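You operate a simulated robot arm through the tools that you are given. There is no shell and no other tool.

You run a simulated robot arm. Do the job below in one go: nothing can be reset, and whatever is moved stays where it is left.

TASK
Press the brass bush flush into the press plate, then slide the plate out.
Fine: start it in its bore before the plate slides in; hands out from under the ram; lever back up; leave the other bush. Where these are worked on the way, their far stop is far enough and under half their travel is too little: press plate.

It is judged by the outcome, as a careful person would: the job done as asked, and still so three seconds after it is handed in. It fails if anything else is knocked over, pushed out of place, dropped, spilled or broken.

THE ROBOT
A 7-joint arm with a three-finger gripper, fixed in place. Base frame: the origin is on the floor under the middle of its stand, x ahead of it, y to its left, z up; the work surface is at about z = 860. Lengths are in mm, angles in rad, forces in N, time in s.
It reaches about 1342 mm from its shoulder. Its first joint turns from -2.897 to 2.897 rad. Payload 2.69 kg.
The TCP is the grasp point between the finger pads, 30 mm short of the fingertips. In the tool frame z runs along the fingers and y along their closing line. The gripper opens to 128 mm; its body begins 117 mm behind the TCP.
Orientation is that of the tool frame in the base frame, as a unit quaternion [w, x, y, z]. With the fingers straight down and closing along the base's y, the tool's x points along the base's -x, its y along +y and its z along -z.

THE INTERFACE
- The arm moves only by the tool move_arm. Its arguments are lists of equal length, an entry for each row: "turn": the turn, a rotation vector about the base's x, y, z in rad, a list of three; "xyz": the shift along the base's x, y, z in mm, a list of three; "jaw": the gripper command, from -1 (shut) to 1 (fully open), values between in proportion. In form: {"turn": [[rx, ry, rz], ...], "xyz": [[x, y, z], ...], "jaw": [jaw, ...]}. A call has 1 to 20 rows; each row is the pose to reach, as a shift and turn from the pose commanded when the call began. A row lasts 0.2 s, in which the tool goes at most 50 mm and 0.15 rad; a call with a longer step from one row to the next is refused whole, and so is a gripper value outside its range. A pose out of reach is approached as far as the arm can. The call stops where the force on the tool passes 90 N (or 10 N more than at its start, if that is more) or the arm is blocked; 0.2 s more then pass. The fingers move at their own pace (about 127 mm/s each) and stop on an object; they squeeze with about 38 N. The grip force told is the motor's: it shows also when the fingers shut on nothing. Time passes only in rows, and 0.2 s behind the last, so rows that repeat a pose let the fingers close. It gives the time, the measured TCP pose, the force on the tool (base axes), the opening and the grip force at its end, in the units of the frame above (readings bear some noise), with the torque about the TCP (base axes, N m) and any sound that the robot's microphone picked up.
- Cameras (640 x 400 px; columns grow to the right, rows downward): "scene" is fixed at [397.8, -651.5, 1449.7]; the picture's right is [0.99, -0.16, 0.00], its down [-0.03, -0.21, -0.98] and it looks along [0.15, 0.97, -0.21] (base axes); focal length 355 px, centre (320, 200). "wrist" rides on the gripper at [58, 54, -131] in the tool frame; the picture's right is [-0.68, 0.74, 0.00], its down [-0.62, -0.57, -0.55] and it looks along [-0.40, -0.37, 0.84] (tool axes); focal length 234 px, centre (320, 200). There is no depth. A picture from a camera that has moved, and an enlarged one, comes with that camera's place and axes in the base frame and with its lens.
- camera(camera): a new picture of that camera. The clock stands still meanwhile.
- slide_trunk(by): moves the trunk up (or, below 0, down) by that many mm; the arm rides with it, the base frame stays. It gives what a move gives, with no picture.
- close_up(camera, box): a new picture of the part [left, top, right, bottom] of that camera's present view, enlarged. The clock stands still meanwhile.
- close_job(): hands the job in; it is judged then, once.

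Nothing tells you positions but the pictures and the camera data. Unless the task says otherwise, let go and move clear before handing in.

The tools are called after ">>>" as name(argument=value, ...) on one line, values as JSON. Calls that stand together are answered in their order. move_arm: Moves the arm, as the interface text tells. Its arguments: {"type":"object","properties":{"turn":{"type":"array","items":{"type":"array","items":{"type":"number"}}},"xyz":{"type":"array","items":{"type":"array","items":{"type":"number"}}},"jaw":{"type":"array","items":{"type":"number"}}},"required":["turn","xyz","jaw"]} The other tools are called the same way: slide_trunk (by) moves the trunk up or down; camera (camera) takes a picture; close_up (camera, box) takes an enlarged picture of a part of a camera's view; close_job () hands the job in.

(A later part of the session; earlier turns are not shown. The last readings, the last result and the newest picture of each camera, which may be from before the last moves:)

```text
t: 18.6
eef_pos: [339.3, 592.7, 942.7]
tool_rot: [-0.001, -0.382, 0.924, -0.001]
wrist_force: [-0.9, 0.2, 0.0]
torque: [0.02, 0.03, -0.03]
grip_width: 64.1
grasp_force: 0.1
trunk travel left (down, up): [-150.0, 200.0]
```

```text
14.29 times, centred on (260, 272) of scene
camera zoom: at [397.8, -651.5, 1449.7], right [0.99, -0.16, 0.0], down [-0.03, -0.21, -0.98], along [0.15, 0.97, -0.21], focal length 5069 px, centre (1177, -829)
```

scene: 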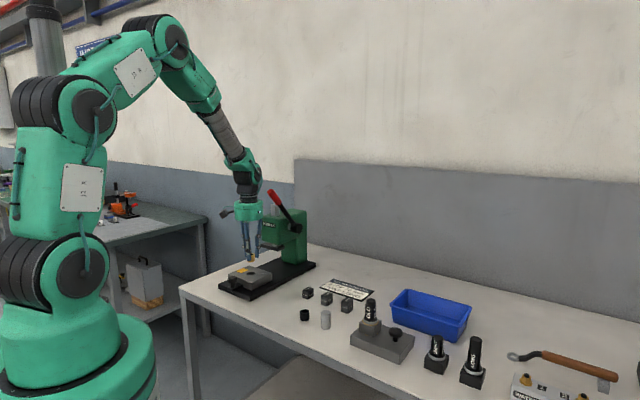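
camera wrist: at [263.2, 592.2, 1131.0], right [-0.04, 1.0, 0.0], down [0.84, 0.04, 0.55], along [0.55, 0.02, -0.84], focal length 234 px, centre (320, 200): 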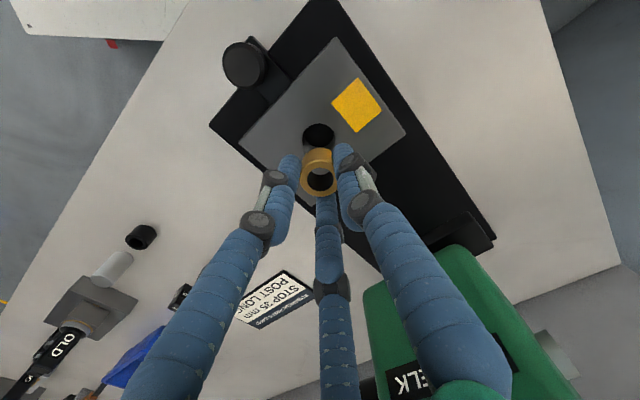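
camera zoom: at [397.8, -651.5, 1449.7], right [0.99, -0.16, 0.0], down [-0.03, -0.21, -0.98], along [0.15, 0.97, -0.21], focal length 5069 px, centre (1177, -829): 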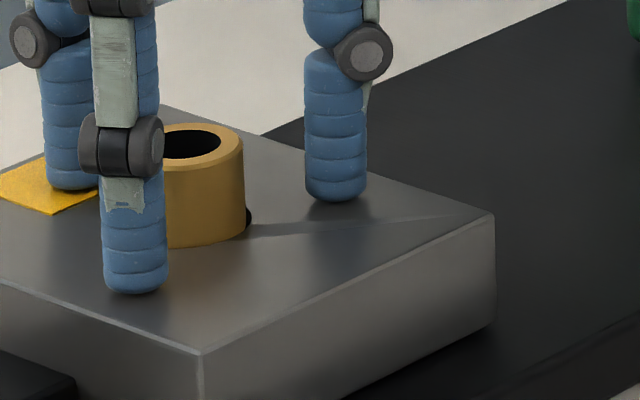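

The bush stands upright on its own, started about 3 mm into the bore. Next I rise clear and line up on the plate's knob, near (278, 535) with its head at z 912–927, with the tool tilted 0.35 rad back towards me.

>>> move_arm(turn=[[0, 0, 0], [0, 0, 0], [0, 0, 0], [0.08, -0.08, 0], [0.16, -0.16, 0], [0.2475, -0.2475, 0], [0.2475, -0.2475, 0], [0.2475, -0.2475, 0]], xyz=[[0, 0, 15], [0, 0, 40], [0, 0, 65], [-25, -24, 65], [-50, -49, 60], [-77, -74, 50], [-77, -74, 41], [-77, -74, 41]], jaw=[0, 0, 0, 0, 0, 0, 0, 0])

>>> camera(camera="wrist")

>>> close_up(camera="scene", box=[205, 210, 305, 300])

>>> close_up(camera="scene", box=[242, 258, 278, 286])

```text
t: 20.4
eef_pos: [262.6, 519.6, 985.6]
tool_rot: [0.16, -0.377, 0.91, 0.067]
wrist_force: [-0.3, 0.3, 0.4]
torque: [-0.04, -0.04, 0.04]
grip_width: 64.1
grasp_force: 0.0
trunk travel left (down, up): [-150.0, 200.0]
```

```text
taken
camera wrist: at [153.2, 487.5, 1087.3], right [-0.07, 0.97, 0.23], down [0.68, -0.12, 0.73], along [0.73, 0.21, -0.65], focal length 234 px, centre (320, 200)
```

wrist: 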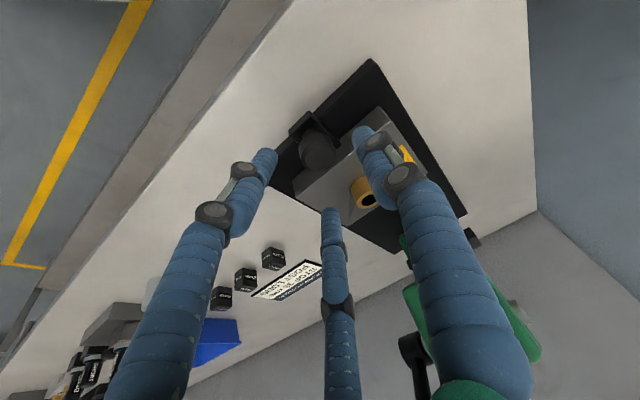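

```text
4.44 times, centred on (255, 255) of scene
camera zoom: at [397.8, -651.5, 1449.7], right [0.99, -0.16, 0.0], down [-0.03, -0.21, -0.98], along [0.15, 0.97, -0.21], focal length 1577 px, centre (609, -44)
```

zoom: 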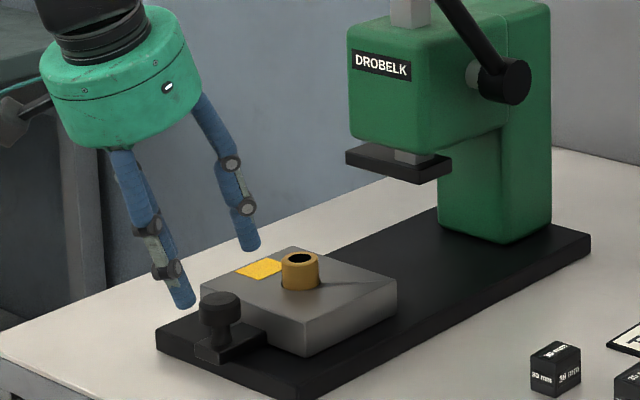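

```text
14.29 times, centred on (260, 272) of scene
camera zoom: at [397.8, -651.5, 1449.7], right [0.99, -0.16, 0.0], down [-0.03, -0.21, -0.98], along [0.15, 0.97, -0.21], focal length 5069 px, centre (1177, -829)
```

zoom: 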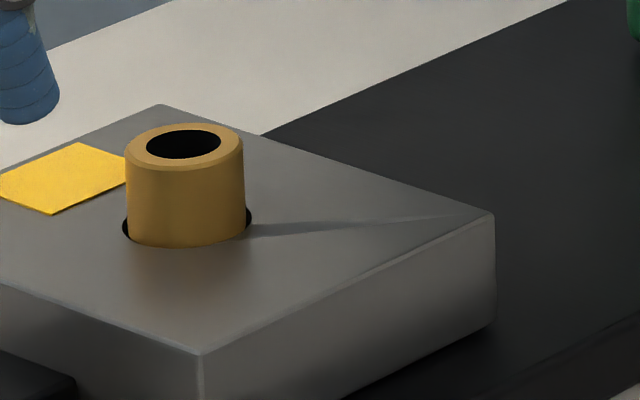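

>>> close_up(camera="wrist", box=[240, 90, 400, 220])

```text
3.08 times, centred on (320, 155) of wrist
camera zoom: at [153.2, 487.5, 1087.3], right [-0.07, 0.97, 0.23], down [0.68, -0.12, 0.73], along [0.73, 0.21, -0.65], focal length 720 px, centre (320, 338)
```

zoom: 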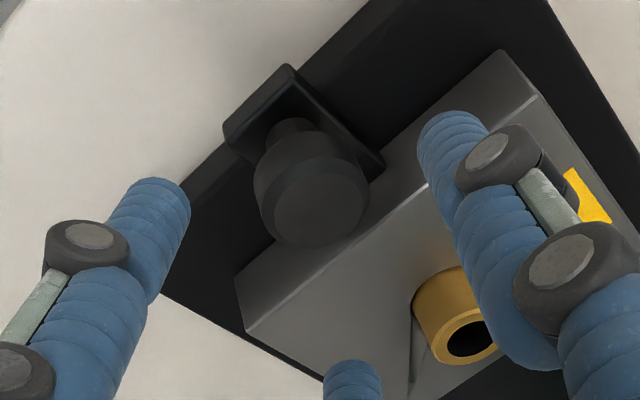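

The knob's head lines up with my estimate of (278, 535, 927). I'll advance along the tilted tool axis to straddle it.

>>> move_arm(turn=[[0, 0, 0], [0, 0, 0], [0, 0, 0], [0, 0, 0], [0, 0, 0]], xyz=[[3, 3, -12], [6, 6, -25], [9, 9, -38], [11.3, 11.2, -48], [11.3, 11.2, -48]], jaw=[0, 0, 0, 0, 0])

>>> close_up(camera="wrist", box=[240, 90, 400, 220])

>>> close_up(camera="scene", box=[215, 245, 285, 300])

```text
t: 21.6
eef_pos: [274.4, 532.1, 936.6]
tool_rot: [0.161, -0.376, 0.91, 0.067]
wrist_force: [1.0, -0.5, 0.6]
torque: [0.0, 0.01, 0.01]
grip_width: 63.9
grasp_force: 0.1
trunk travel left (down, up): [-150.0, 200.0]
```

```text
3.08 times, centred on (320, 155) of wrist
camera zoom: at [165.3, 500.1, 1039.5], right [-0.07, 0.97, 0.23], down [0.68, -0.12, 0.73], along [0.73, 0.21, -0.65], focal length 720 px, centre (320, 338)
```

zoom: 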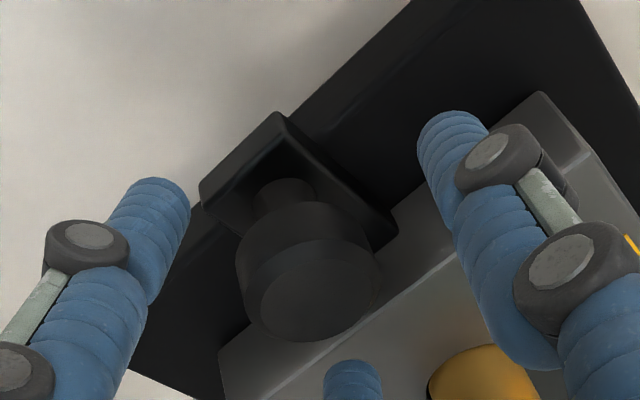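

```text
7.27 times, centred on (250, 272) of scene
camera zoom: at [397.8, -651.5, 1449.7], right [0.99, -0.16, 0.0], down [-0.03, -0.21, -0.98], along [0.15, 0.97, -0.21], focal length 2581 px, centre (829, -327)
```

zoom: 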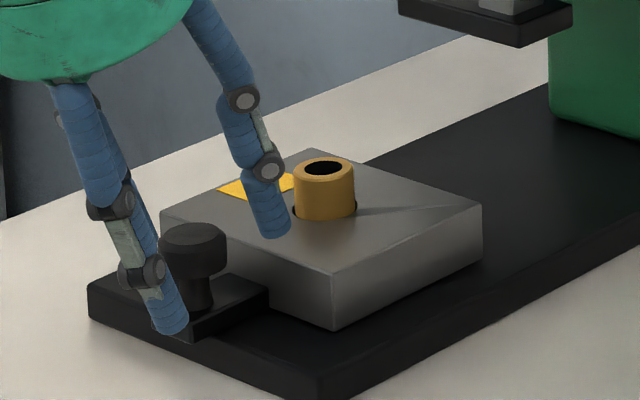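

>>> move_arm(turn=[[0, 0, 0], [0, 0, 0], [0, 0, 0], [0, 0, 0], [0, 0, 0]], xyz=[[0, 0, 0], [0, 0, 0], [0, 0, 0], [0, 0, 0], [0, 0, 0]], jaw=[-0.3, -0.5, -1, -1, -1])

>>> close_up(camera="wrist", box=[240, 90, 400, 220])

>>> close_up(camera="scene", box=[215, 245, 285, 300])

```text
t: 22.8
eef_pos: [275.3, 528.1, 936.6]
tool_rot: [0.16, -0.376, 0.91, 0.067]
wrist_force: [35.9, -34.7, -1.8]
torque: [-1.22, -0.53, -0.59]
grip_width: 32.2
grasp_force: 45.4
trunk travel left (down, up): [-150.0, 200.0]
```

```text
3.08 times, centred on (320, 155) of wrist
camera zoom: at [167.0, 497.2, 1039.0], right [-0.07, 0.97, 0.23], down [0.68, -0.12, 0.73], along [0.73, 0.2, -0.65], focal length 720 px, centre (320, 338)
```

zoom: 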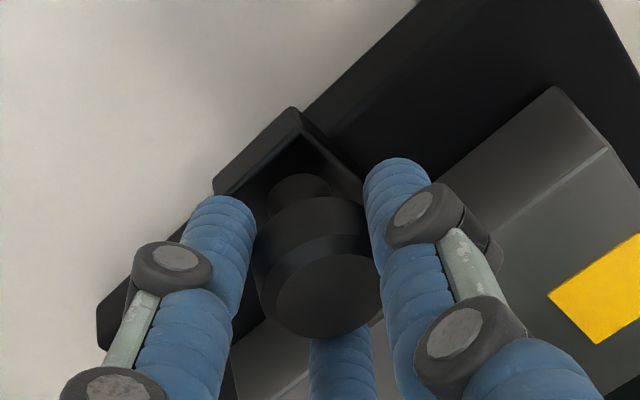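

```text
7.27 times, centred on (250, 272) of scene
camera zoom: at [397.8, -651.5, 1449.7], right [0.99, -0.16, 0.0], down [-0.03, -0.21, -0.98], along [0.15, 0.97, -0.21], focal length 2581 px, centre (829, -327)
```

zoom: 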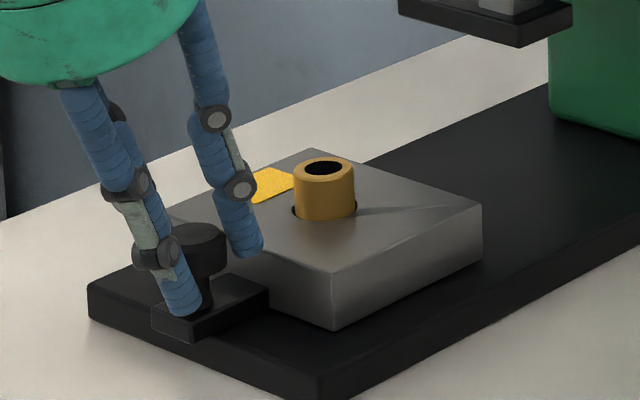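

The knob is gripped but there's a ~50 N sideways load, so I'll shift about 3.5 mm to my right to relieve it before sliding.

>>> move_arm(turn=[[0, 0, 0], [0, 0, 0], [0, 0, 0]], xyz=[[1.3, -1.3, 0], [2.5, -2.5, 0], [2.5, -2.5, 0]], jaw=[-1, -1, -1])

```text
t: 23.6
eef_pos: [276.4, 529.0, 935.5]
tool_rot: [0.16, -0.377, 0.91, 0.068]
wrist_force: [4.8, -8.2, -21.7]
torque: [0.12, 0.38, 0.2]
grip_width: 32.1
grasp_force: 44.7
trunk travel left (down, up): [-150.0, 200.0]
```

The side load is nearly gone. Now I slide the plate in slowly along the base, first 60 mm, watching the forces.

>>> move_arm(turn=[[0, 0, 0], [0, 0, 0], [0, 0, 0], [0, 0, 0], [0, 0, 0], [0, 0, 0], [0, 0, 0], [0, 0, 0], [0, 0, 0], [0, 0, 0], [0, 0, 0]], xyz=[[2, 2, 0], [6, 6, 0], [10, 10, 0], [15, 15, 0], [20, 20, 0], [25, 25, 0], [30, 30, 0], [35, 35, 0], [39, 39, 0], [42.4, 42.4, 0], [42.4, 42.4, 0]], jaw=[-1, -1, -1, -1, -1, -1, -1, -1, -1, -1, -1])

>>> close_up(camera="scene", box=[205, 200, 325, 300])

```text
t: 26.0
eef_pos: [318.6, 570.9, 936.3]
tool_rot: [0.161, -0.377, 0.91, 0.066]
wrist_force: [-2.6, 3.1, -21.0]
torque: [0.11, 0.32, 0.19]
grip_width: 32.3
grasp_force: 45.3
trunk travel left (down, up): [-150.0, 200.0]
```

```text
4.00 times, centred on (265, 250) of scene
camera zoom: at [397.8, -651.5, 1449.7], right [0.99, -0.16, 0.0], down [-0.03, -0.21, -0.98], along [0.15, 0.97, -0.21], focal length 1419 px, centre (540, 0)
```

zoom: 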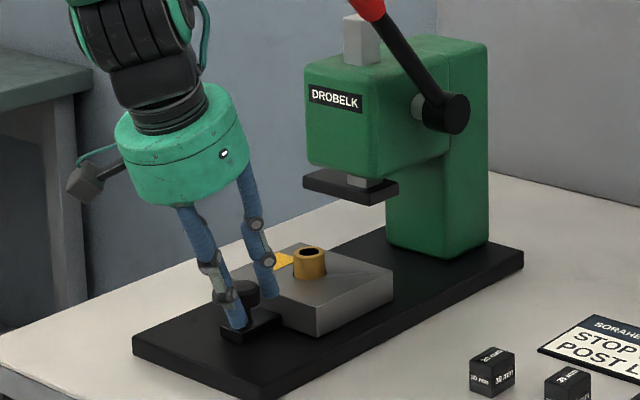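

The plate slides freely with the bush standing. Continuing inwards to the far stop, slowing near the end.

>>> move_arm(turn=[[0, 0, 0], [0, 0, 0], [0, 0, 0], [0, 0, 0], [0, 0, 0], [0, 0, 0], [0, 0, 0], [0, 0, 0], [0, 0, 0], [0, 0, 0], [0, 0, 0], [0, 0, 0], [0, 0, 0], [0, 0, 0], [0, 0, 0], [0, 0, 0], [0, 0, 0]], xyz=[[3, 3, 0], [8, 8, 0], [13, 13, 0], [18, 18, 0], [23, 23, 0], [28, 28, 0], [33, 33, 0], [38, 38, 0], [42, 42, 0], [46, 46, 0], [49, 49, 0], [52, 52, 0], [54, 54, 0], [56, 56, 0], [58, 58, 0], [60, 60, 0], [60, 60, 0]], jaw=[-1, -1, -1, -1, -1, -1, -1, -1, -1, -1, -1, -1, -1, -1, -1, -1, -1])

>>> close_up(camera="scene", box=[205, 200, 325, 300])

>>> camera(camera="wrist")

```text
t: 29.6
eef_pos: [376.3, 629.0, 935.6]
tool_rot: [0.161, -0.377, 0.91, 0.065]
wrist_force: [-56.8, -21.2, 8.1]
torque: [-0.35, 1.55, 0.59]
grip_width: 32.7
grasp_force: 45.1
trunk travel left (down, up): [-150.0, 200.0]
```

```text
4.00 times, centred on (265, 250) of scene
camera zoom: at [397.8, -651.5, 1449.7], right [0.99, -0.16, 0.0], down [-0.03, -0.21, -0.98], along [0.15, 0.97, -0.21], focal length 1419 px, centre (540, 0)
```

zoom: 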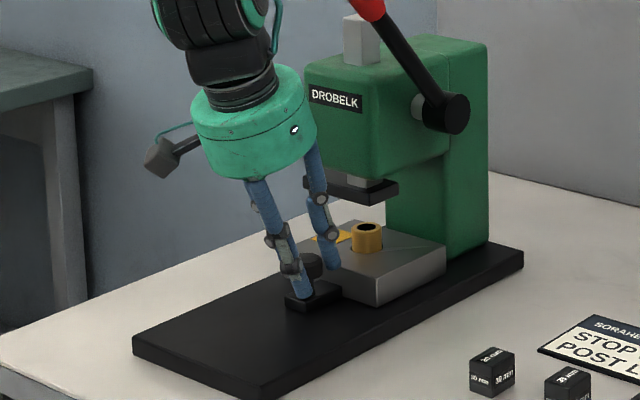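

```text
taken
camera wrist: at [266.8, 596.4, 1038.8], right [-0.07, 0.97, 0.23], down [0.68, -0.12, 0.73], along [0.73, 0.21, -0.65], focal length 234 px, centre (320, 200)
```

wrist: 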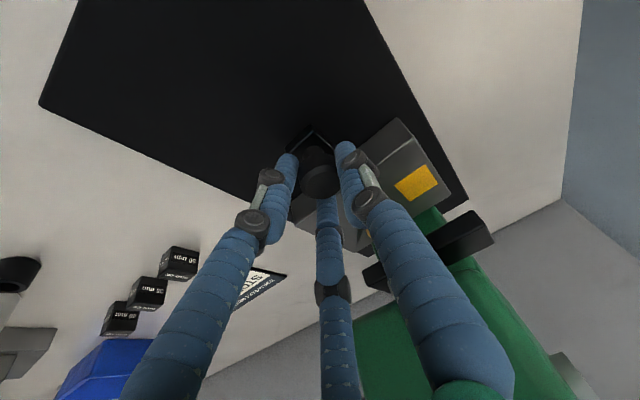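

The plate has reached its far stop after about 140 mm with the bush under the ram. I'll ease off the push, open, and back out along the tool axis, clear of the ram.

>>> move_arm(turn=[[0, 0, 0], [0, 0, 0], [0, 0, 0], [0, 0, 0], [0, 0, 0]], xyz=[[-1.5, -2, 0], [-1.5, -2.5, 0], [-1.5, -2.5, 0], [-1.5, -2.5, 0], [-1.5, -2.5, 0]], jaw=[-1, -1, -0.3, 0, 0])

>>> close_up(camera="scene", box=[235, 230, 325, 290])

```text
t: 30.8
eef_pos: [377.7, 628.6, 937.3]
tool_rot: [0.161, -0.377, 0.91, 0.067]
wrist_force: [-0.3, -0.2, 1.2]
torque: [-0.01, -0.01, 0.04]
grip_width: 63.9
grasp_force: 0.0
trunk travel left (down, up): [-150.0, 200.0]
```

```text
6.67 times, centred on (280, 260) of scene
camera zoom: at [397.8, -651.5, 1449.7], right [0.99, -0.16, 0.0], down [-0.03, -0.21, -0.98], along [0.15, 0.97, -0.21], focal length 2366 px, centre (587, -200)
```

zoom: 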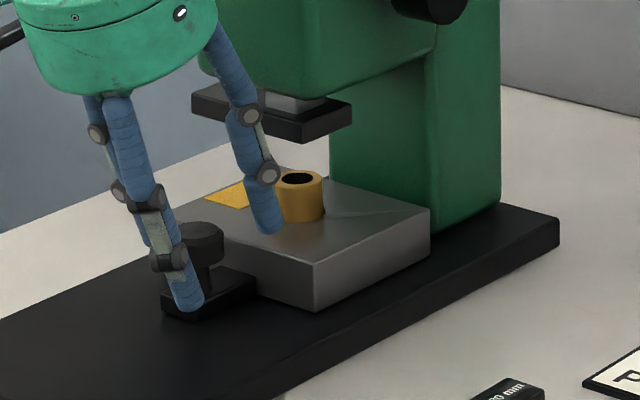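

The bush still stands upright under the ram. I'll back out, straighten the tool, and carry the closed gripper round to the right side of the press, well clear of everything, ready for the lever.

>>> move_arm(turn=[[0, 0, 0], [0, 0, 0], [0, 0, 0], [0, 0, 0], [0, 0, 0], [0, 0, 0], [-0.08, 0.08, 0], [-0.16, 0.16, 0], [-0.2475, 0.2475, 0], [-0.2475, 0.2475, 0], [-0.2475, 0.2475, 0], [-0.2475, 0.2475, 0], [-0.2475, 0.2475, 0], [-0.2475, 0.2475, 0], [-0.2475, 0.2475, 0]], xyz=[[-6, -6, 23], [-12, -12, 47], [-35, -35, 65], [-68, -68, 80], [-101, -101, 95], [-134, -134, 100], [-105, -165, 120], [-73, -197, 140], [-41, -229, 160], [-9, -261, 180], [23, -293, 200], [40, -314, 225], [40, -314, 265], [40, -314, 300], [40, -314, 300]], jaw=[0, 0, 0, 0, -0.5, -1, -1, -1, -1, -1, -1, -1, -1, -1, -1])

>>> close_up(camera="scene", box=[235, 230, 325, 290])

>>> camera(camera="scene")

```text
t: 34.0
eef_pos: [415.7, 310.3, 1237.1]
tool_rot: [0.001, -0.382, 0.924, 0.0]
wrist_force: [-0.5, 0.7, 0.0]
torque: [-0.02, -0.02, -0.02]
grip_width: 2.2
grasp_force: 31.3
trunk travel left (down, up): [-150.0, 200.0]
```

```text
6.67 times, centred on (280, 260) of scene
camera zoom: at [397.8, -651.5, 1449.7], right [0.99, -0.16, 0.0], down [-0.03, -0.21, -0.98], along [0.15, 0.97, -0.21], focal length 2366 px, centre (587, -200)
```

zoom: 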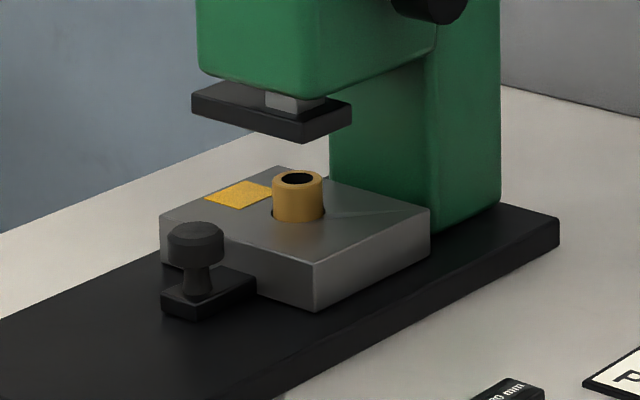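

```text
taken
```

scene: 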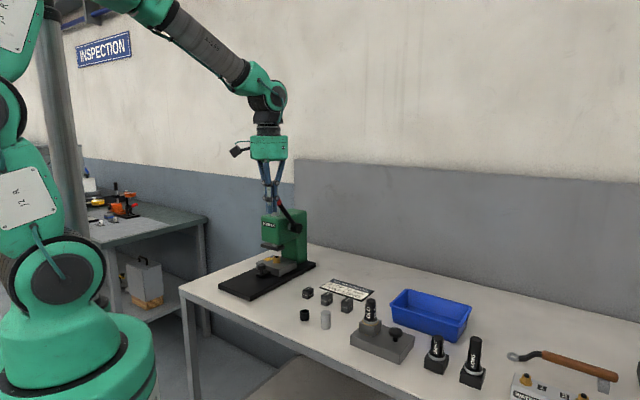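

The plate is home with the bush upright beneath the foot. Now I'll try tipping the closed fingers towards the lever side (pointing left, roughly horizontal) here in free space.

>>> move_arm(turn=[[0.085, 0.085, 0], [0.17, 0.17, 0], [0.255, 0.255, 0], [0.34, 0.34, 0], [0.425, 0.425, 0], [0.425, 0.425, 0]], xyz=[[10, 10, 0], [20, 20, 0], [30, 30, 0], [40, 40, 0], [50, 50, 0], [50, 50, 0]], jaw=[-1, -1, -1, -1, -1, -1])

>>> camera(camera="scene")

```text
t: 35.4
eef_pos: [467.2, 363.8, 1236.3]
tool_rot: [-0.114, -0.365, 0.882, 0.274]
wrist_force: [0.3, 0.1, -0.7]
torque: [0.01, 0.06, 0.02]
grip_width: 2.0
grasp_force: 31.5
trunk travel left (down, up): [-150.0, 200.0]
```

```text
taken
```

scene: 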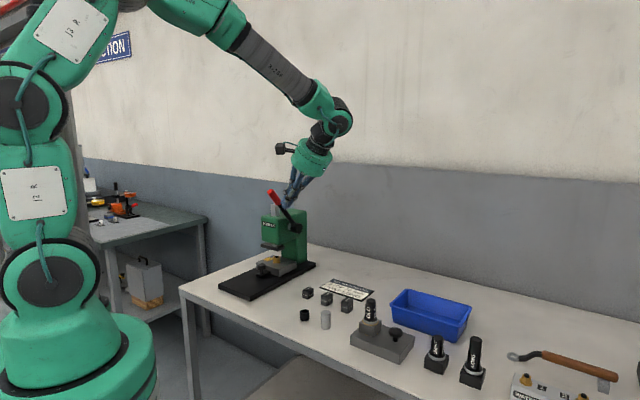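

>>> move_arm(turn=[[0.085, 0.085, 0], [0.17, 0.17, 0], [0.255, 0.255, 0], [0.34, 0.34, 0], [0.425, 0.425, 0], [0.425, 0.425, 0]], xyz=[[10, 10, 5], [20, 20, 10], [30, 30, 15], [40, 40, 20], [50, 50, 20], [50, 50, 20]], jaw=[-1, -1, -1, -1, -1, -1])

>>> camera(camera="scene")

>>> camera(camera="wrist")

```text
t: 36.8
eef_pos: [518.8, 415.0, 1256.1]
tool_rot: [-0.217, -0.314, 0.762, 0.523]
wrist_force: [0.3, -0.2, -0.3]
torque: [-0.03, 0.04, 0.04]
grip_width: 2.2
grasp_force: 31.8
trunk travel left (down, up): [-150.0, 200.0]
```

```text
taken
```

scene: 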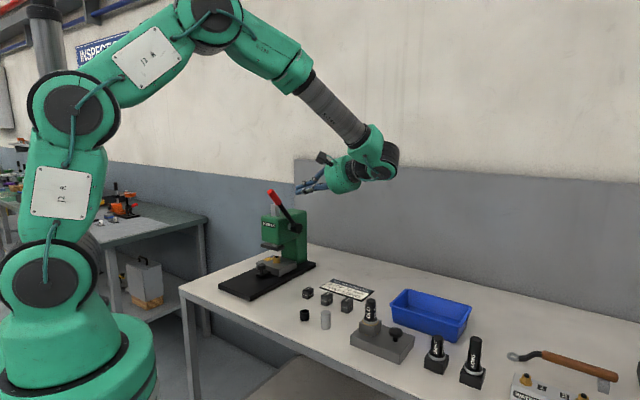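

```text
taken
camera wrist: at [550.2, 301.1, 1351.9], right [0.29, 0.67, 0.69], down [0.94, -0.07, -0.33], along [-0.17, 0.74, -0.65], focal length 234 px, centre (320, 200)
```

wrist: 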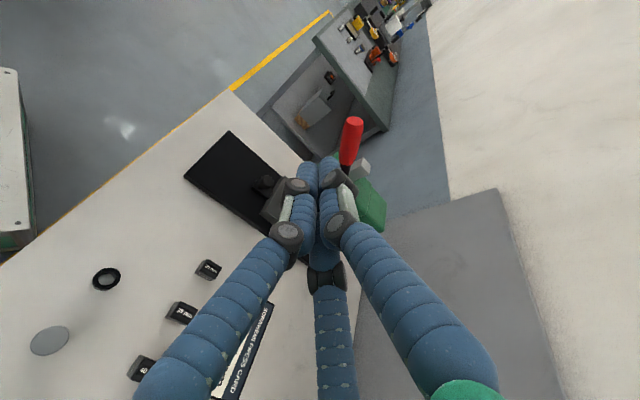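

The 1.2 rad tilt is reached. I'll move to a spot to the right of and behind the lever handle, still clear of it, and check.

>>> move_arm(turn=[[0, 0, 0], [0, 0, 0], [0, 0, 0], [0, 0, 0], [0, 0, 0]], xyz=[[4, 35, -5], [7, 65, -8], [10, 95, -12], [12.2, 118.5, -16], [12.2, 118.5, -16]], jaw=[-1, -1, -1, -1, -1])

>>> close_up(camera="scene", box=[245, 150, 365, 260])

>>> camera(camera="wrist")

```text
t: 38.0
eef_pos: [533.9, 533.2, 1241.6]
tool_rot: [-0.216, -0.316, 0.762, 0.523]
wrist_force: [-0.1, 0.7, -0.9]
torque: [0.0, 0.05, 0.02]
grip_width: 1.9
grasp_force: 31.5
trunk travel left (down, up): [-150.0, 200.0]
```

```text
3.64 times, centred on (305, 205) of scene
camera zoom: at [397.8, -651.5, 1449.7], right [0.99, -0.16, 0.0], down [-0.03, -0.21, -0.98], along [0.15, 0.97, -0.21], focal length 1290 px, centre (374, 182)
```

zoom: 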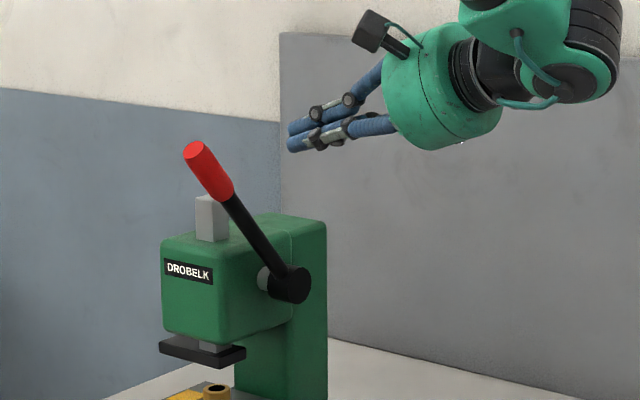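

```text
taken
camera wrist: at [562.7, 420.0, 1338.5], right [0.29, 0.67, 0.69], down [0.94, -0.07, -0.33], along [-0.17, 0.74, -0.65], focal length 234 px, centre (320, 200)
```

wrist: 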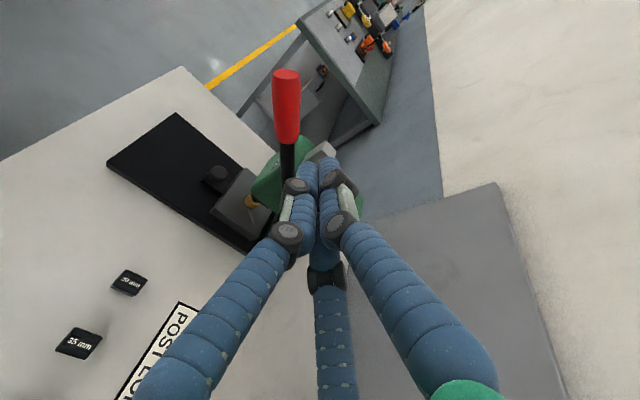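

>>> move_arm(turn=[[0, 0, 0], [0, 0, 0], [0, 0, 0], [0, 0, 0]], xyz=[[-22, 22, 0], [-45, 45, 0], [-66, 66, 0], [-66, 66, 0]], jaw=[-1, -1, -1, -1])

>>> close_up(camera="scene", box=[245, 150, 365, 260])

>>> camera(camera="wrist")

```text
t: 39.0
eef_pos: [463.6, 600.9, 1239.9]
tool_rot: [-0.216, -0.314, 0.762, 0.523]
wrist_force: [-0.3, 0.4, -1.0]
torque: [0.01, -0.02, -0.01]
grip_width: 1.9
grasp_force: 31.2
trunk travel left (down, up): [-150.0, 200.0]
```

```text
3.64 times, centred on (305, 205) of scene
camera zoom: at [397.8, -651.5, 1449.7], right [0.99, -0.16, 0.0], down [-0.03, -0.21, -0.98], along [0.15, 0.97, -0.21], focal length 1290 px, centre (374, 182)
```

zoom: 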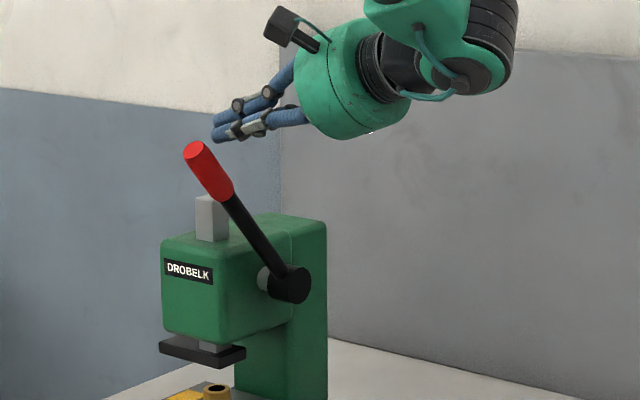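

```text
taken
camera wrist: at [494.5, 487.2, 1337.3], right [0.29, 0.67, 0.69], down [0.94, -0.07, -0.33], along [-0.17, 0.74, -0.65], focal length 234 px, centre (320, 200)
```

wrist: 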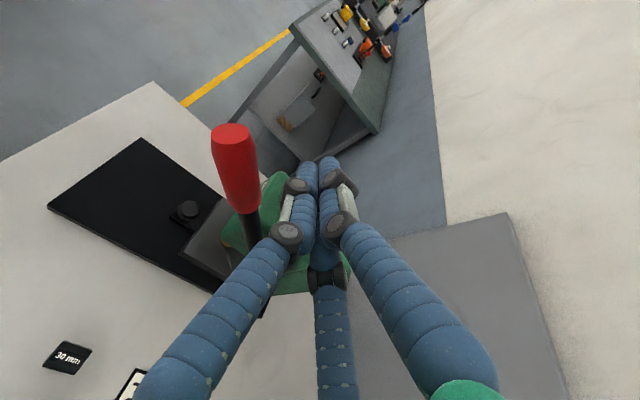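

The closed fingers now cross just above and behind the red handle. I'll sweep them along the lever's arc, first to about 80° from vertical, watching for contact.

>>> move_arm(turn=[[0, 0, 0], [0, 0, 0], [0, 0, 0], [0, 0, 0], [0, 0, 0], [0, 0, 0], [0, 0, 0], [0, 0, 0], [0, 0, 0], [0, 0, 0], [0, 0, 0], [0, 0, 0], [0, 0, 0], [0, 0, 0], [0, 0, 0]], xyz=[[-8, -8, -12], [-15.1, -15.1, -23.7], [-21, -21, -29], [-26.6, -26.6, -34.1], [-32.3, -32.3, -40.4], [-37.8, -37.8, -47], [-42.8, -42.8, -54.3], [-47.7, -47.7, -61.8], [-52.2, -52.2, -69.8], [-56.4, -56.4, -78.1], [-60, -60, -87], [-63.6, -63.6, -95.9], [-66.5, -66.5, -105.2], [-69.2, -69.2, -114.7], [-69.2, -69.2, -114.7]], jaw=[-1, -1, -1, -1, -1, -1, -1, -1, -1, -1, -1, -1, -1, -1, -1])

>>> close_up(camera="scene", box=[225, 170, 345, 280])

>>> camera(camera="wrist")

```text
t: 42.2
eef_pos: [394.7, 528.4, 1124.1]
tool_rot: [-0.218, -0.315, 0.762, 0.523]
wrist_force: [-0.6, 0.7, 0.6]
torque: [0.0, 0.0, 0.0]
grip_width: 2.1
grasp_force: 31.5
trunk travel left (down, up): [-150.0, 200.0]
```

```text
3.64 times, centred on (285, 225) of scene
camera zoom: at [397.8, -651.5, 1449.7], right [0.99, -0.16, 0.0], down [-0.03, -0.21, -0.98], along [0.15, 0.97, -0.21], focal length 1290 px, centre (447, 109)
```

zoom: 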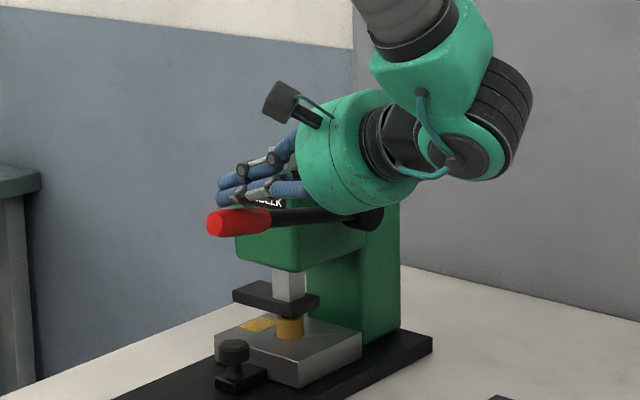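

```text
taken
camera wrist: at [425.6, 415.0, 1222.1], right [0.29, 0.67, 0.69], down [0.94, -0.07, -0.33], along [-0.17, 0.74, -0.65], focal length 234 px, centre (320, 200)
```

wrist: 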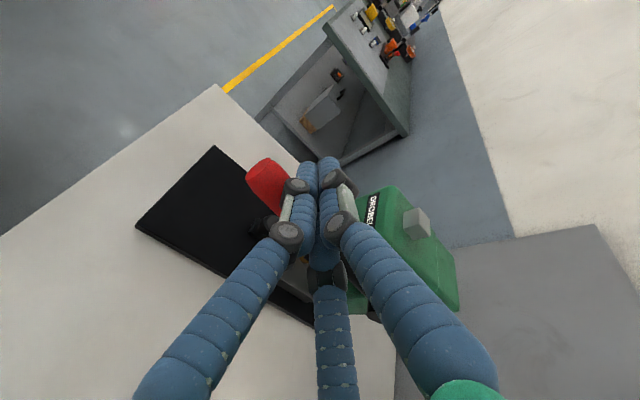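

The lever is now about horizontal and the foot is resting on the bush. Continuing the press in small steps along the arc.

>>> move_arm(turn=[[0, 0, 0], [0, 0, 0], [0, 0, 0], [0, 0, 0], [0, 0, 0], [0, 0, 0], [0, 0, 0]], xyz=[[-1.5, -1.5, -6.5], [-2.8, -2.8, -13], [-4, -4, -19.6], [-4.8, -4.8, -26.3], [-5.5, -5.5, -33], [-6.2, -6.2, -39.8], [-6.2, -6.2, -39.8]], jaw=[-1, -1, -1, -1, -1, -1, -1])

>>> close_up(camera="scene", box=[225, 170, 345, 280])

>>> close_up(camera="scene", box=[260, 235, 325, 280])

```text
t: 43.8
eef_pos: [387.8, 523.5, 1086.7]
tool_rot: [-0.217, -0.316, 0.762, 0.522]
wrist_force: [-0.1, 1.0, 0.5]
torque: [-0.02, 0.02, -0.01]
grip_width: 2.2
grasp_force: 31.4
trunk travel left (down, up): [-150.0, 200.0]
```

```text
3.64 times, centred on (285, 225) of scene
camera zoom: at [397.8, -651.5, 1449.7], right [0.99, -0.16, 0.0], down [-0.03, -0.21, -0.98], along [0.15, 0.97, -0.21], focal length 1290 px, centre (447, 109)
```

zoom: 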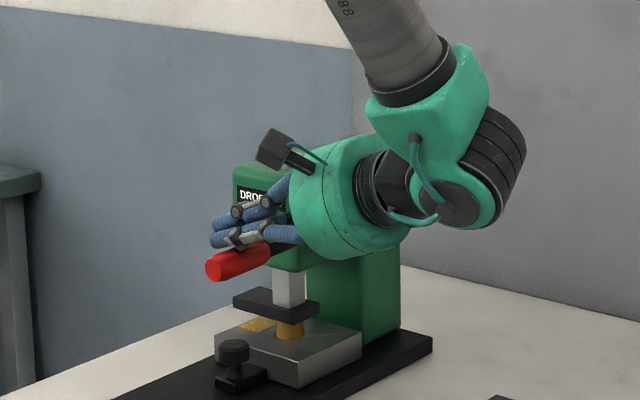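

```text
8.89 times, centred on (292, 258) of scene
camera zoom: at [397.8, -651.5, 1449.7], right [0.99, -0.16, 0.0], down [-0.03, -0.21, -0.98], along [0.15, 0.97, -0.21], focal length 3154 px, centre (564, -311)
```

zoom: 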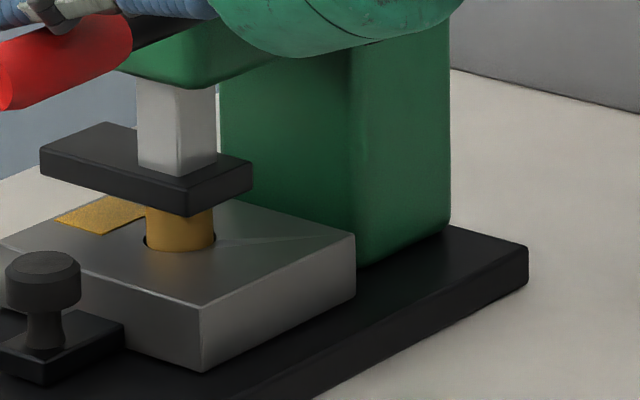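

The foot has come down about 32 mm and is still roughly 12 mm above the bush, so the lever needs to go well past horizontal. I'll continue the arc to about 115°.

>>> move_arm(turn=[[0, 0, 0], [0, 0, 0], [0, 0, 0], [0, 0, 0], [0, 0, 0], [0, 0, 0], [0, 0, 0], [0, 0, 0]], xyz=[[-0.3, -0.3, -9], [-0.5, -0.5, -18], [-0.3, -0.3, -27], [0.5, 0.5, -36], [1.5, 1.5, -45], [2.8, 2.8, -53], [4, 4, -60.6], [4, 4, -60.6]], jaw=[-1, -1, -1, -1, -1, -1, -1, -1])

>>> close_up(camera="scene", box=[225, 170, 345, 280])

>>> close_up(camera="scene", box=[260, 235, 325, 280])

```text
t: 45.6
eef_pos: [391.7, 526.5, 1024.8]
tool_rot: [-0.216, -0.315, 0.762, 0.523]
wrist_force: [-0.3, 0.0, -0.7]
torque: [0.02, 0.04, 0.0]
grip_width: 2.1
grasp_force: 31.2
trunk travel left (down, up): [-150.0, 200.0]
```

```text
3.64 times, centred on (285, 225) of scene
camera zoom: at [397.8, -651.5, 1449.7], right [0.99, -0.16, 0.0], down [-0.03, -0.21, -0.98], along [0.15, 0.97, -0.21], focal length 1290 px, centre (447, 109)
```

zoom: 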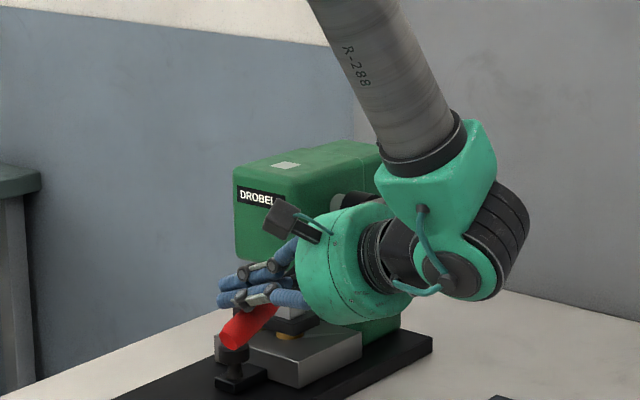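

```text
8.89 times, centred on (292, 258) of scene
camera zoom: at [397.8, -651.5, 1449.7], right [0.99, -0.16, 0.0], down [-0.03, -0.21, -0.98], along [0.15, 0.97, -0.21], focal length 3154 px, centre (564, -311)
```

zoom: 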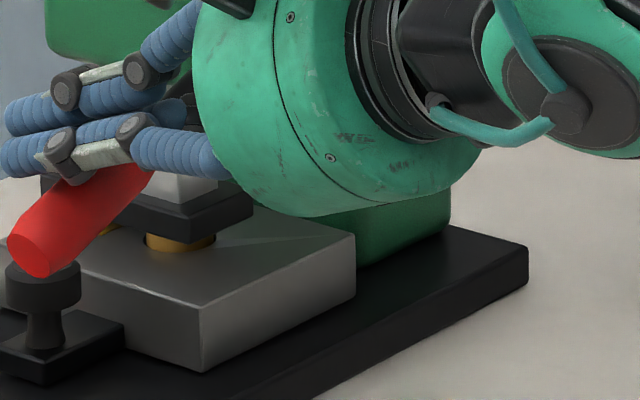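

The foot is now right at the bush top. I'll keep pressing along the arc in small steps, watching for resistance.

>>> move_arm(turn=[[0, 0, 0], [0, 0, 0], [0, 0, 0], [0, 0, 0], [0, 0, 0], [0, 0, 0], [0, 0, 0], [0, 0, 0]], xyz=[[1, 1, -5], [2.3, 2.3, -10], [3.5, 3.5, -15], [4.7, 4.7, -19.3], [6.8, 6.8, -25.5], [8.9, 8.9, -31.5], [11.1, 11.1, -37.6], [11.1, 11.1, -37.6]], jaw=[-1, -1, -1, -1, -1, -1, -1, -1])

>>> close_up(camera="scene", box=[225, 170, 345, 280])

>>> close_up(camera="scene", box=[260, 235, 325, 280])

>>> camera(camera="wrist")

```text
t: 47.4
eef_pos: [404.5, 539.8, 987.9]
tool_rot: [-0.216, -0.316, 0.762, 0.522]
wrist_force: [0.5, -0.5, -0.1]
torque: [0.02, 0.0, 0.01]
grip_width: 2.1
grasp_force: 31.1
trunk travel left (down, up): [-150.0, 200.0]
```

```text
3.64 times, centred on (285, 225) of scene
camera zoom: at [397.8, -651.5, 1449.7], right [0.99, -0.16, 0.0], down [-0.03, -0.21, -0.98], along [0.15, 0.97, -0.21], focal length 1290 px, centre (447, 109)
```

zoom: 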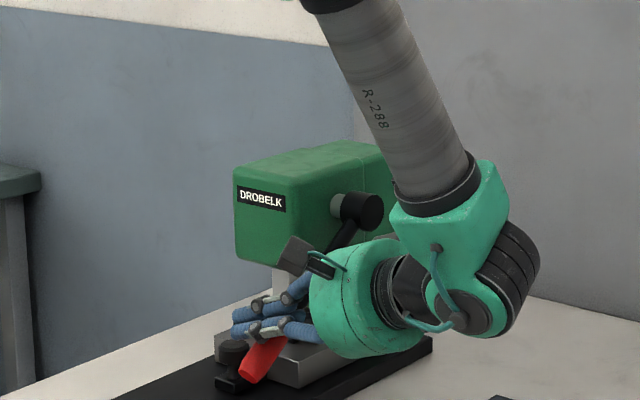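

```text
8.89 times, centred on (292, 258) of scene
camera zoom: at [397.8, -651.5, 1449.7], right [0.99, -0.16, 0.0], down [-0.03, -0.21, -0.98], along [0.15, 0.97, -0.21], focal length 3154 px, centre (564, -311)
```

zoom: 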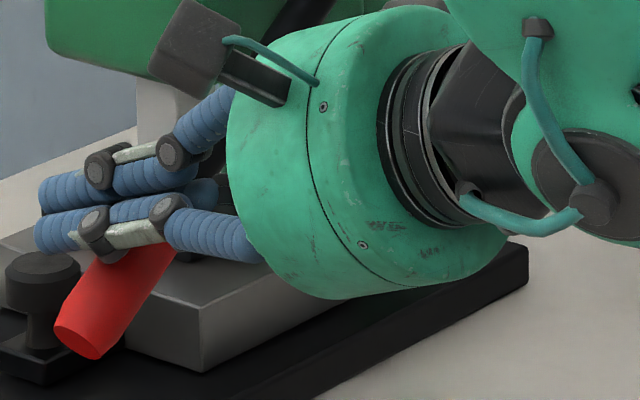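

```text
taken
camera wrist: at [434.6, 425.1, 1084.6], right [0.29, 0.67, 0.69], down [0.94, -0.07, -0.33], along [-0.17, 0.74, -0.65], focal length 234 px, centre (320, 200)
```

wrist: 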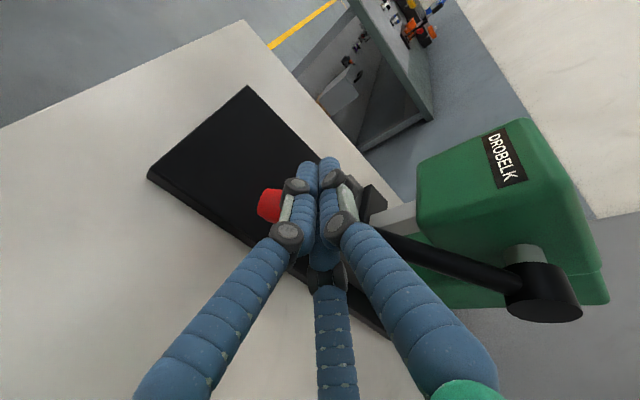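

The lever is at about 130° and moving easily. I'll continue in small steps towards 143° and check where the foot is.

>>> move_arm(turn=[[0, 0, 0], [0, 0, 0], [0, 0, 0], [0, 0, 0], [0, 0, 0], [0, 0, 0], [0, 0, 0]], xyz=[[2.5, 2.5, -6], [5.2, 5.2, -12], [7.9, 7.9, -17.1], [11, 11, -22.6], [14, 14, -28], [17.2, 17.2, -32.8], [17.2, 17.2, -32.8]], jaw=[-1, -1, -1, -1, -1, -1, -1])

>>> close_up(camera="scene", box=[225, 170, 345, 280])

>>> close_up(camera="scene", box=[260, 235, 325, 280])

>>> camera(camera="wrist")

```text
t: 48.2
eef_pos: [405.0, 542.1, 982.0]
tool_rot: [-0.22, -0.32, 0.757, 0.526]
wrist_force: [-23.9, -26.6, 41.0]
torque: [-0.17, -0.08, 0.56]
grip_width: 2.1
grasp_force: 31.3
trunk travel left (down, up): [-150.0, 200.0]
stopped in row 4: the force on the tool passed its limit at 102 N (the readings are from after the stop); the commanded pose is now the measured one
```

```text
3.64 times, centred on (285, 225) of scene
camera zoom: at [397.8, -651.5, 1449.7], right [0.99, -0.16, 0.0], down [-0.03, -0.21, -0.98], along [0.15, 0.97, -0.21], focal length 1290 px, centre (447, 109)
```

zoom: 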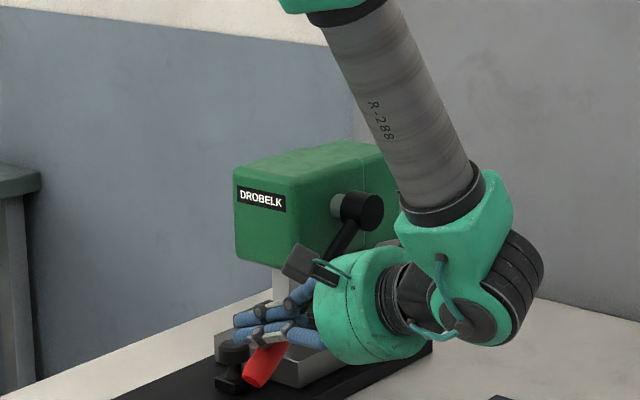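

```text
8.89 times, centred on (292, 258) of scene
camera zoom: at [397.8, -651.5, 1449.7], right [0.99, -0.16, 0.0], down [-0.03, -0.21, -0.98], along [0.15, 0.97, -0.21], focal length 3154 px, centre (564, -311)
```

zoom: 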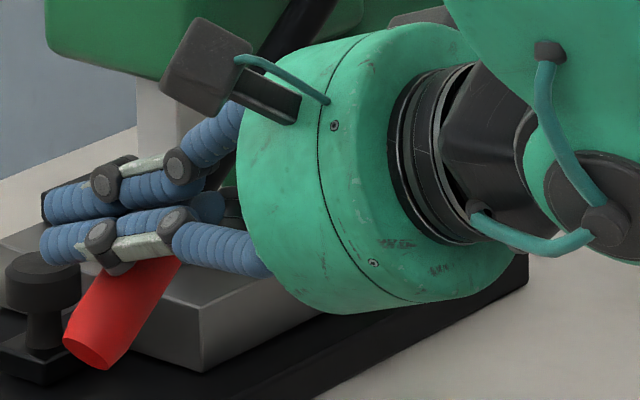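

```text
taken
camera wrist: at [438.5, 428.2, 1076.6], right [0.29, 0.66, 0.69], down [0.94, -0.06, -0.33], along [-0.18, 0.75, -0.64], focal length 234 px, centre (320, 200)
```

wrist: 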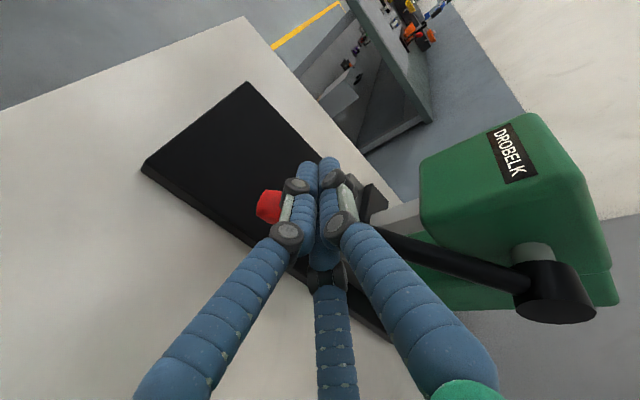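

>>> close_up(camera="wrist", box=[330, 165, 430, 235])

>>> close_up(camera="scene", box=[260, 245, 300, 275])

```text
5.71 times, centred on (380, 200) of wrist
camera zoom: at [438.5, 428.2, 1076.6], right [0.29, 0.66, 0.69], down [0.94, -0.06, -0.33], along [-0.18, 0.75, -0.64], focal length 1338 px, centre (-23, 200)
```

zoom: 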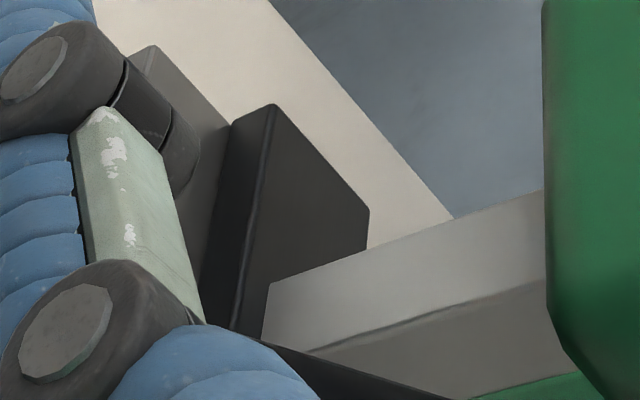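

```text
13.33 times, centred on (280, 260) of scene
camera zoom: at [397.8, -651.5, 1449.7], right [0.99, -0.16, 0.0], down [-0.03, -0.21, -0.98], along [0.15, 0.97, -0.21], focal length 4731 px, centre (853, -600)
```

zoom: 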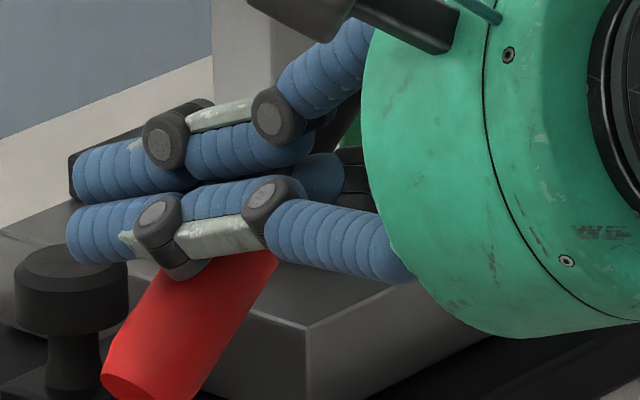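

The arm stopped at about 100 N with the lever near 133°, so the press fit is resisting (or it is bottoming). I'll shift nearer the handle's end for more leverage and press on slowly.

>>> move_arm(turn=[[0, 0, 0], [0, 0, 0], [0, 0, 0], [0, 0, 0], [0, 0, 0], [0, 0, 0], [0, 0, 0], [0, 0, 0], [0, 0, 0], [0, 0, 0], [0, 0, 0], [0, 0, 0]], xyz=[[-2.4, -2.4, 3.7], [-8, -8, -3.5], [-13.2, -13.2, -10.6], [-12, -12, -12.4], [-10.8, -10.8, -14.3], [-9.6, -9.6, -16.1], [-8.4, -8.4, -17.9], [-7.2, -7.2, -19.8], [-6, -6, -21.6], [-4.8, -4.8, -23.4], [-3.6, -3.6, -25.3], [-2.4, -2.4, -27.1]], jaw=[-1, -1, -1, -1, -1, -1, -1, -1, -1, -1, -1, -1])

>>> close_up(camera="scene", box=[260, 235, 325, 280])

>>> camera(camera="wrist")

```text
t: 49.4
eef_pos: [394.1, 532.9, 969.4]
tool_rot: [-0.22, -0.321, 0.754, 0.529]
wrist_force: [-20.7, -23.1, 34.9]
torque: [-0.01, 0.02, 0.17]
grip_width: 2.2
grasp_force: 31.0
trunk travel left (down, up): [-150.0, 200.0]
stopped in row 5: the force on the tool passed its limit at 94 N (the readings are from after the stop); the commanded pose is now the measured one
```

```text
8.89 times, centred on (292, 258) of scene
camera zoom: at [397.8, -651.5, 1449.7], right [0.99, -0.16, 0.0], down [-0.03, -0.21, -0.98], along [0.15, 0.97, -0.21], focal length 3154 px, centre (564, -311)
```

zoom: 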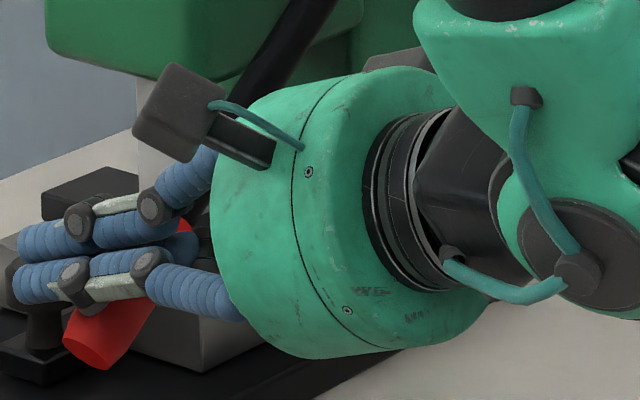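

```text
taken
camera wrist: at [428.4, 417.6, 1064.2], right [0.29, 0.66, 0.7], down [0.94, -0.05, -0.34], along [-0.19, 0.75, -0.63], focal length 234 px, centre (320, 200)
```

wrist: 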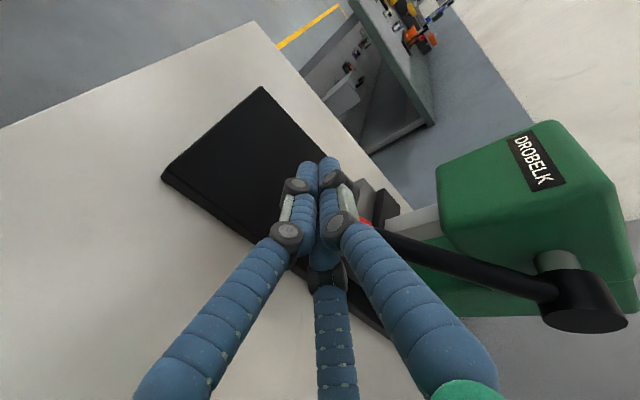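

The lever doesn't move further at ~94 N. I'll back the fingers off and out to the right to see how far the foot and bush have gone.

>>> move_arm(turn=[[0, 0, 0], [0, 0, 0], [0, 0, 0], [0, 0, 0], [0, 0, 0], [0, 0, 0], [0, 0, 0], [0, 0, 0]], xyz=[[-10, -10, 15], [-20, -20, 30], [0, -40, 50], [25, -65, 80], [55, -95, 100], [85, -125, 130], [100, -140, 160], [100, -140, 160]], jaw=[-1, -1, -1, -1, -1, -1, -1, -1])

>>> close_up(camera="scene", box=[225, 170, 345, 280])

>>> close_up(camera="scene", box=[260, 235, 325, 280])

>>> camera(camera="wrist")

```text
refused: row 6 steps farther than a row can; nothing moved
```

```text
3.64 times, centred on (285, 225) of scene
camera zoom: at [397.8, -651.5, 1449.7], right [0.99, -0.16, 0.0], down [-0.03, -0.21, -0.98], along [0.15, 0.97, -0.21], focal length 1290 px, centre (447, 109)
```

zoom: 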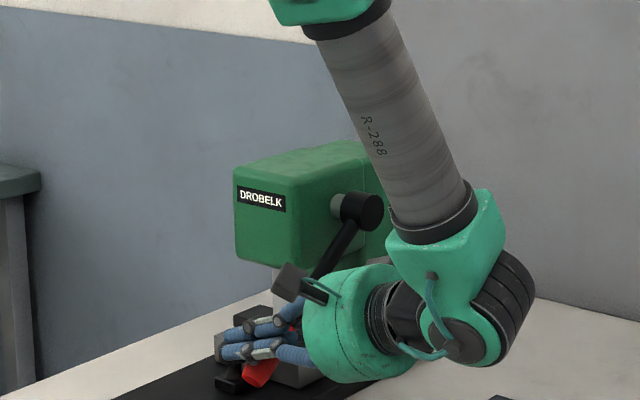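

```text
8.89 times, centred on (292, 258) of scene
camera zoom: at [397.8, -651.5, 1449.7], right [0.99, -0.16, 0.0], down [-0.03, -0.21, -0.98], along [0.15, 0.97, -0.21], focal length 3154 px, centre (564, -311)
```

zoom: 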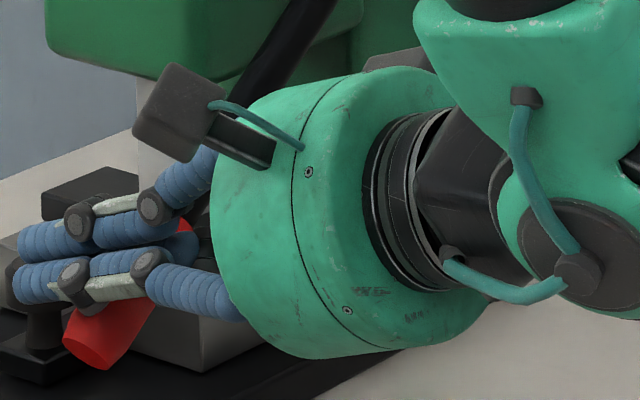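

```text
taken
camera wrist: at [428.4, 417.6, 1064.2], right [0.29, 0.66, 0.7], down [0.94, -0.05, -0.34], along [-0.19, 0.75, -0.63], focal length 234 px, centre (320, 200)
```

wrist: 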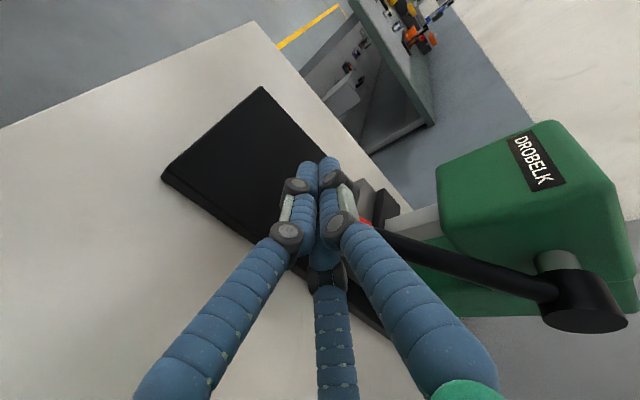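

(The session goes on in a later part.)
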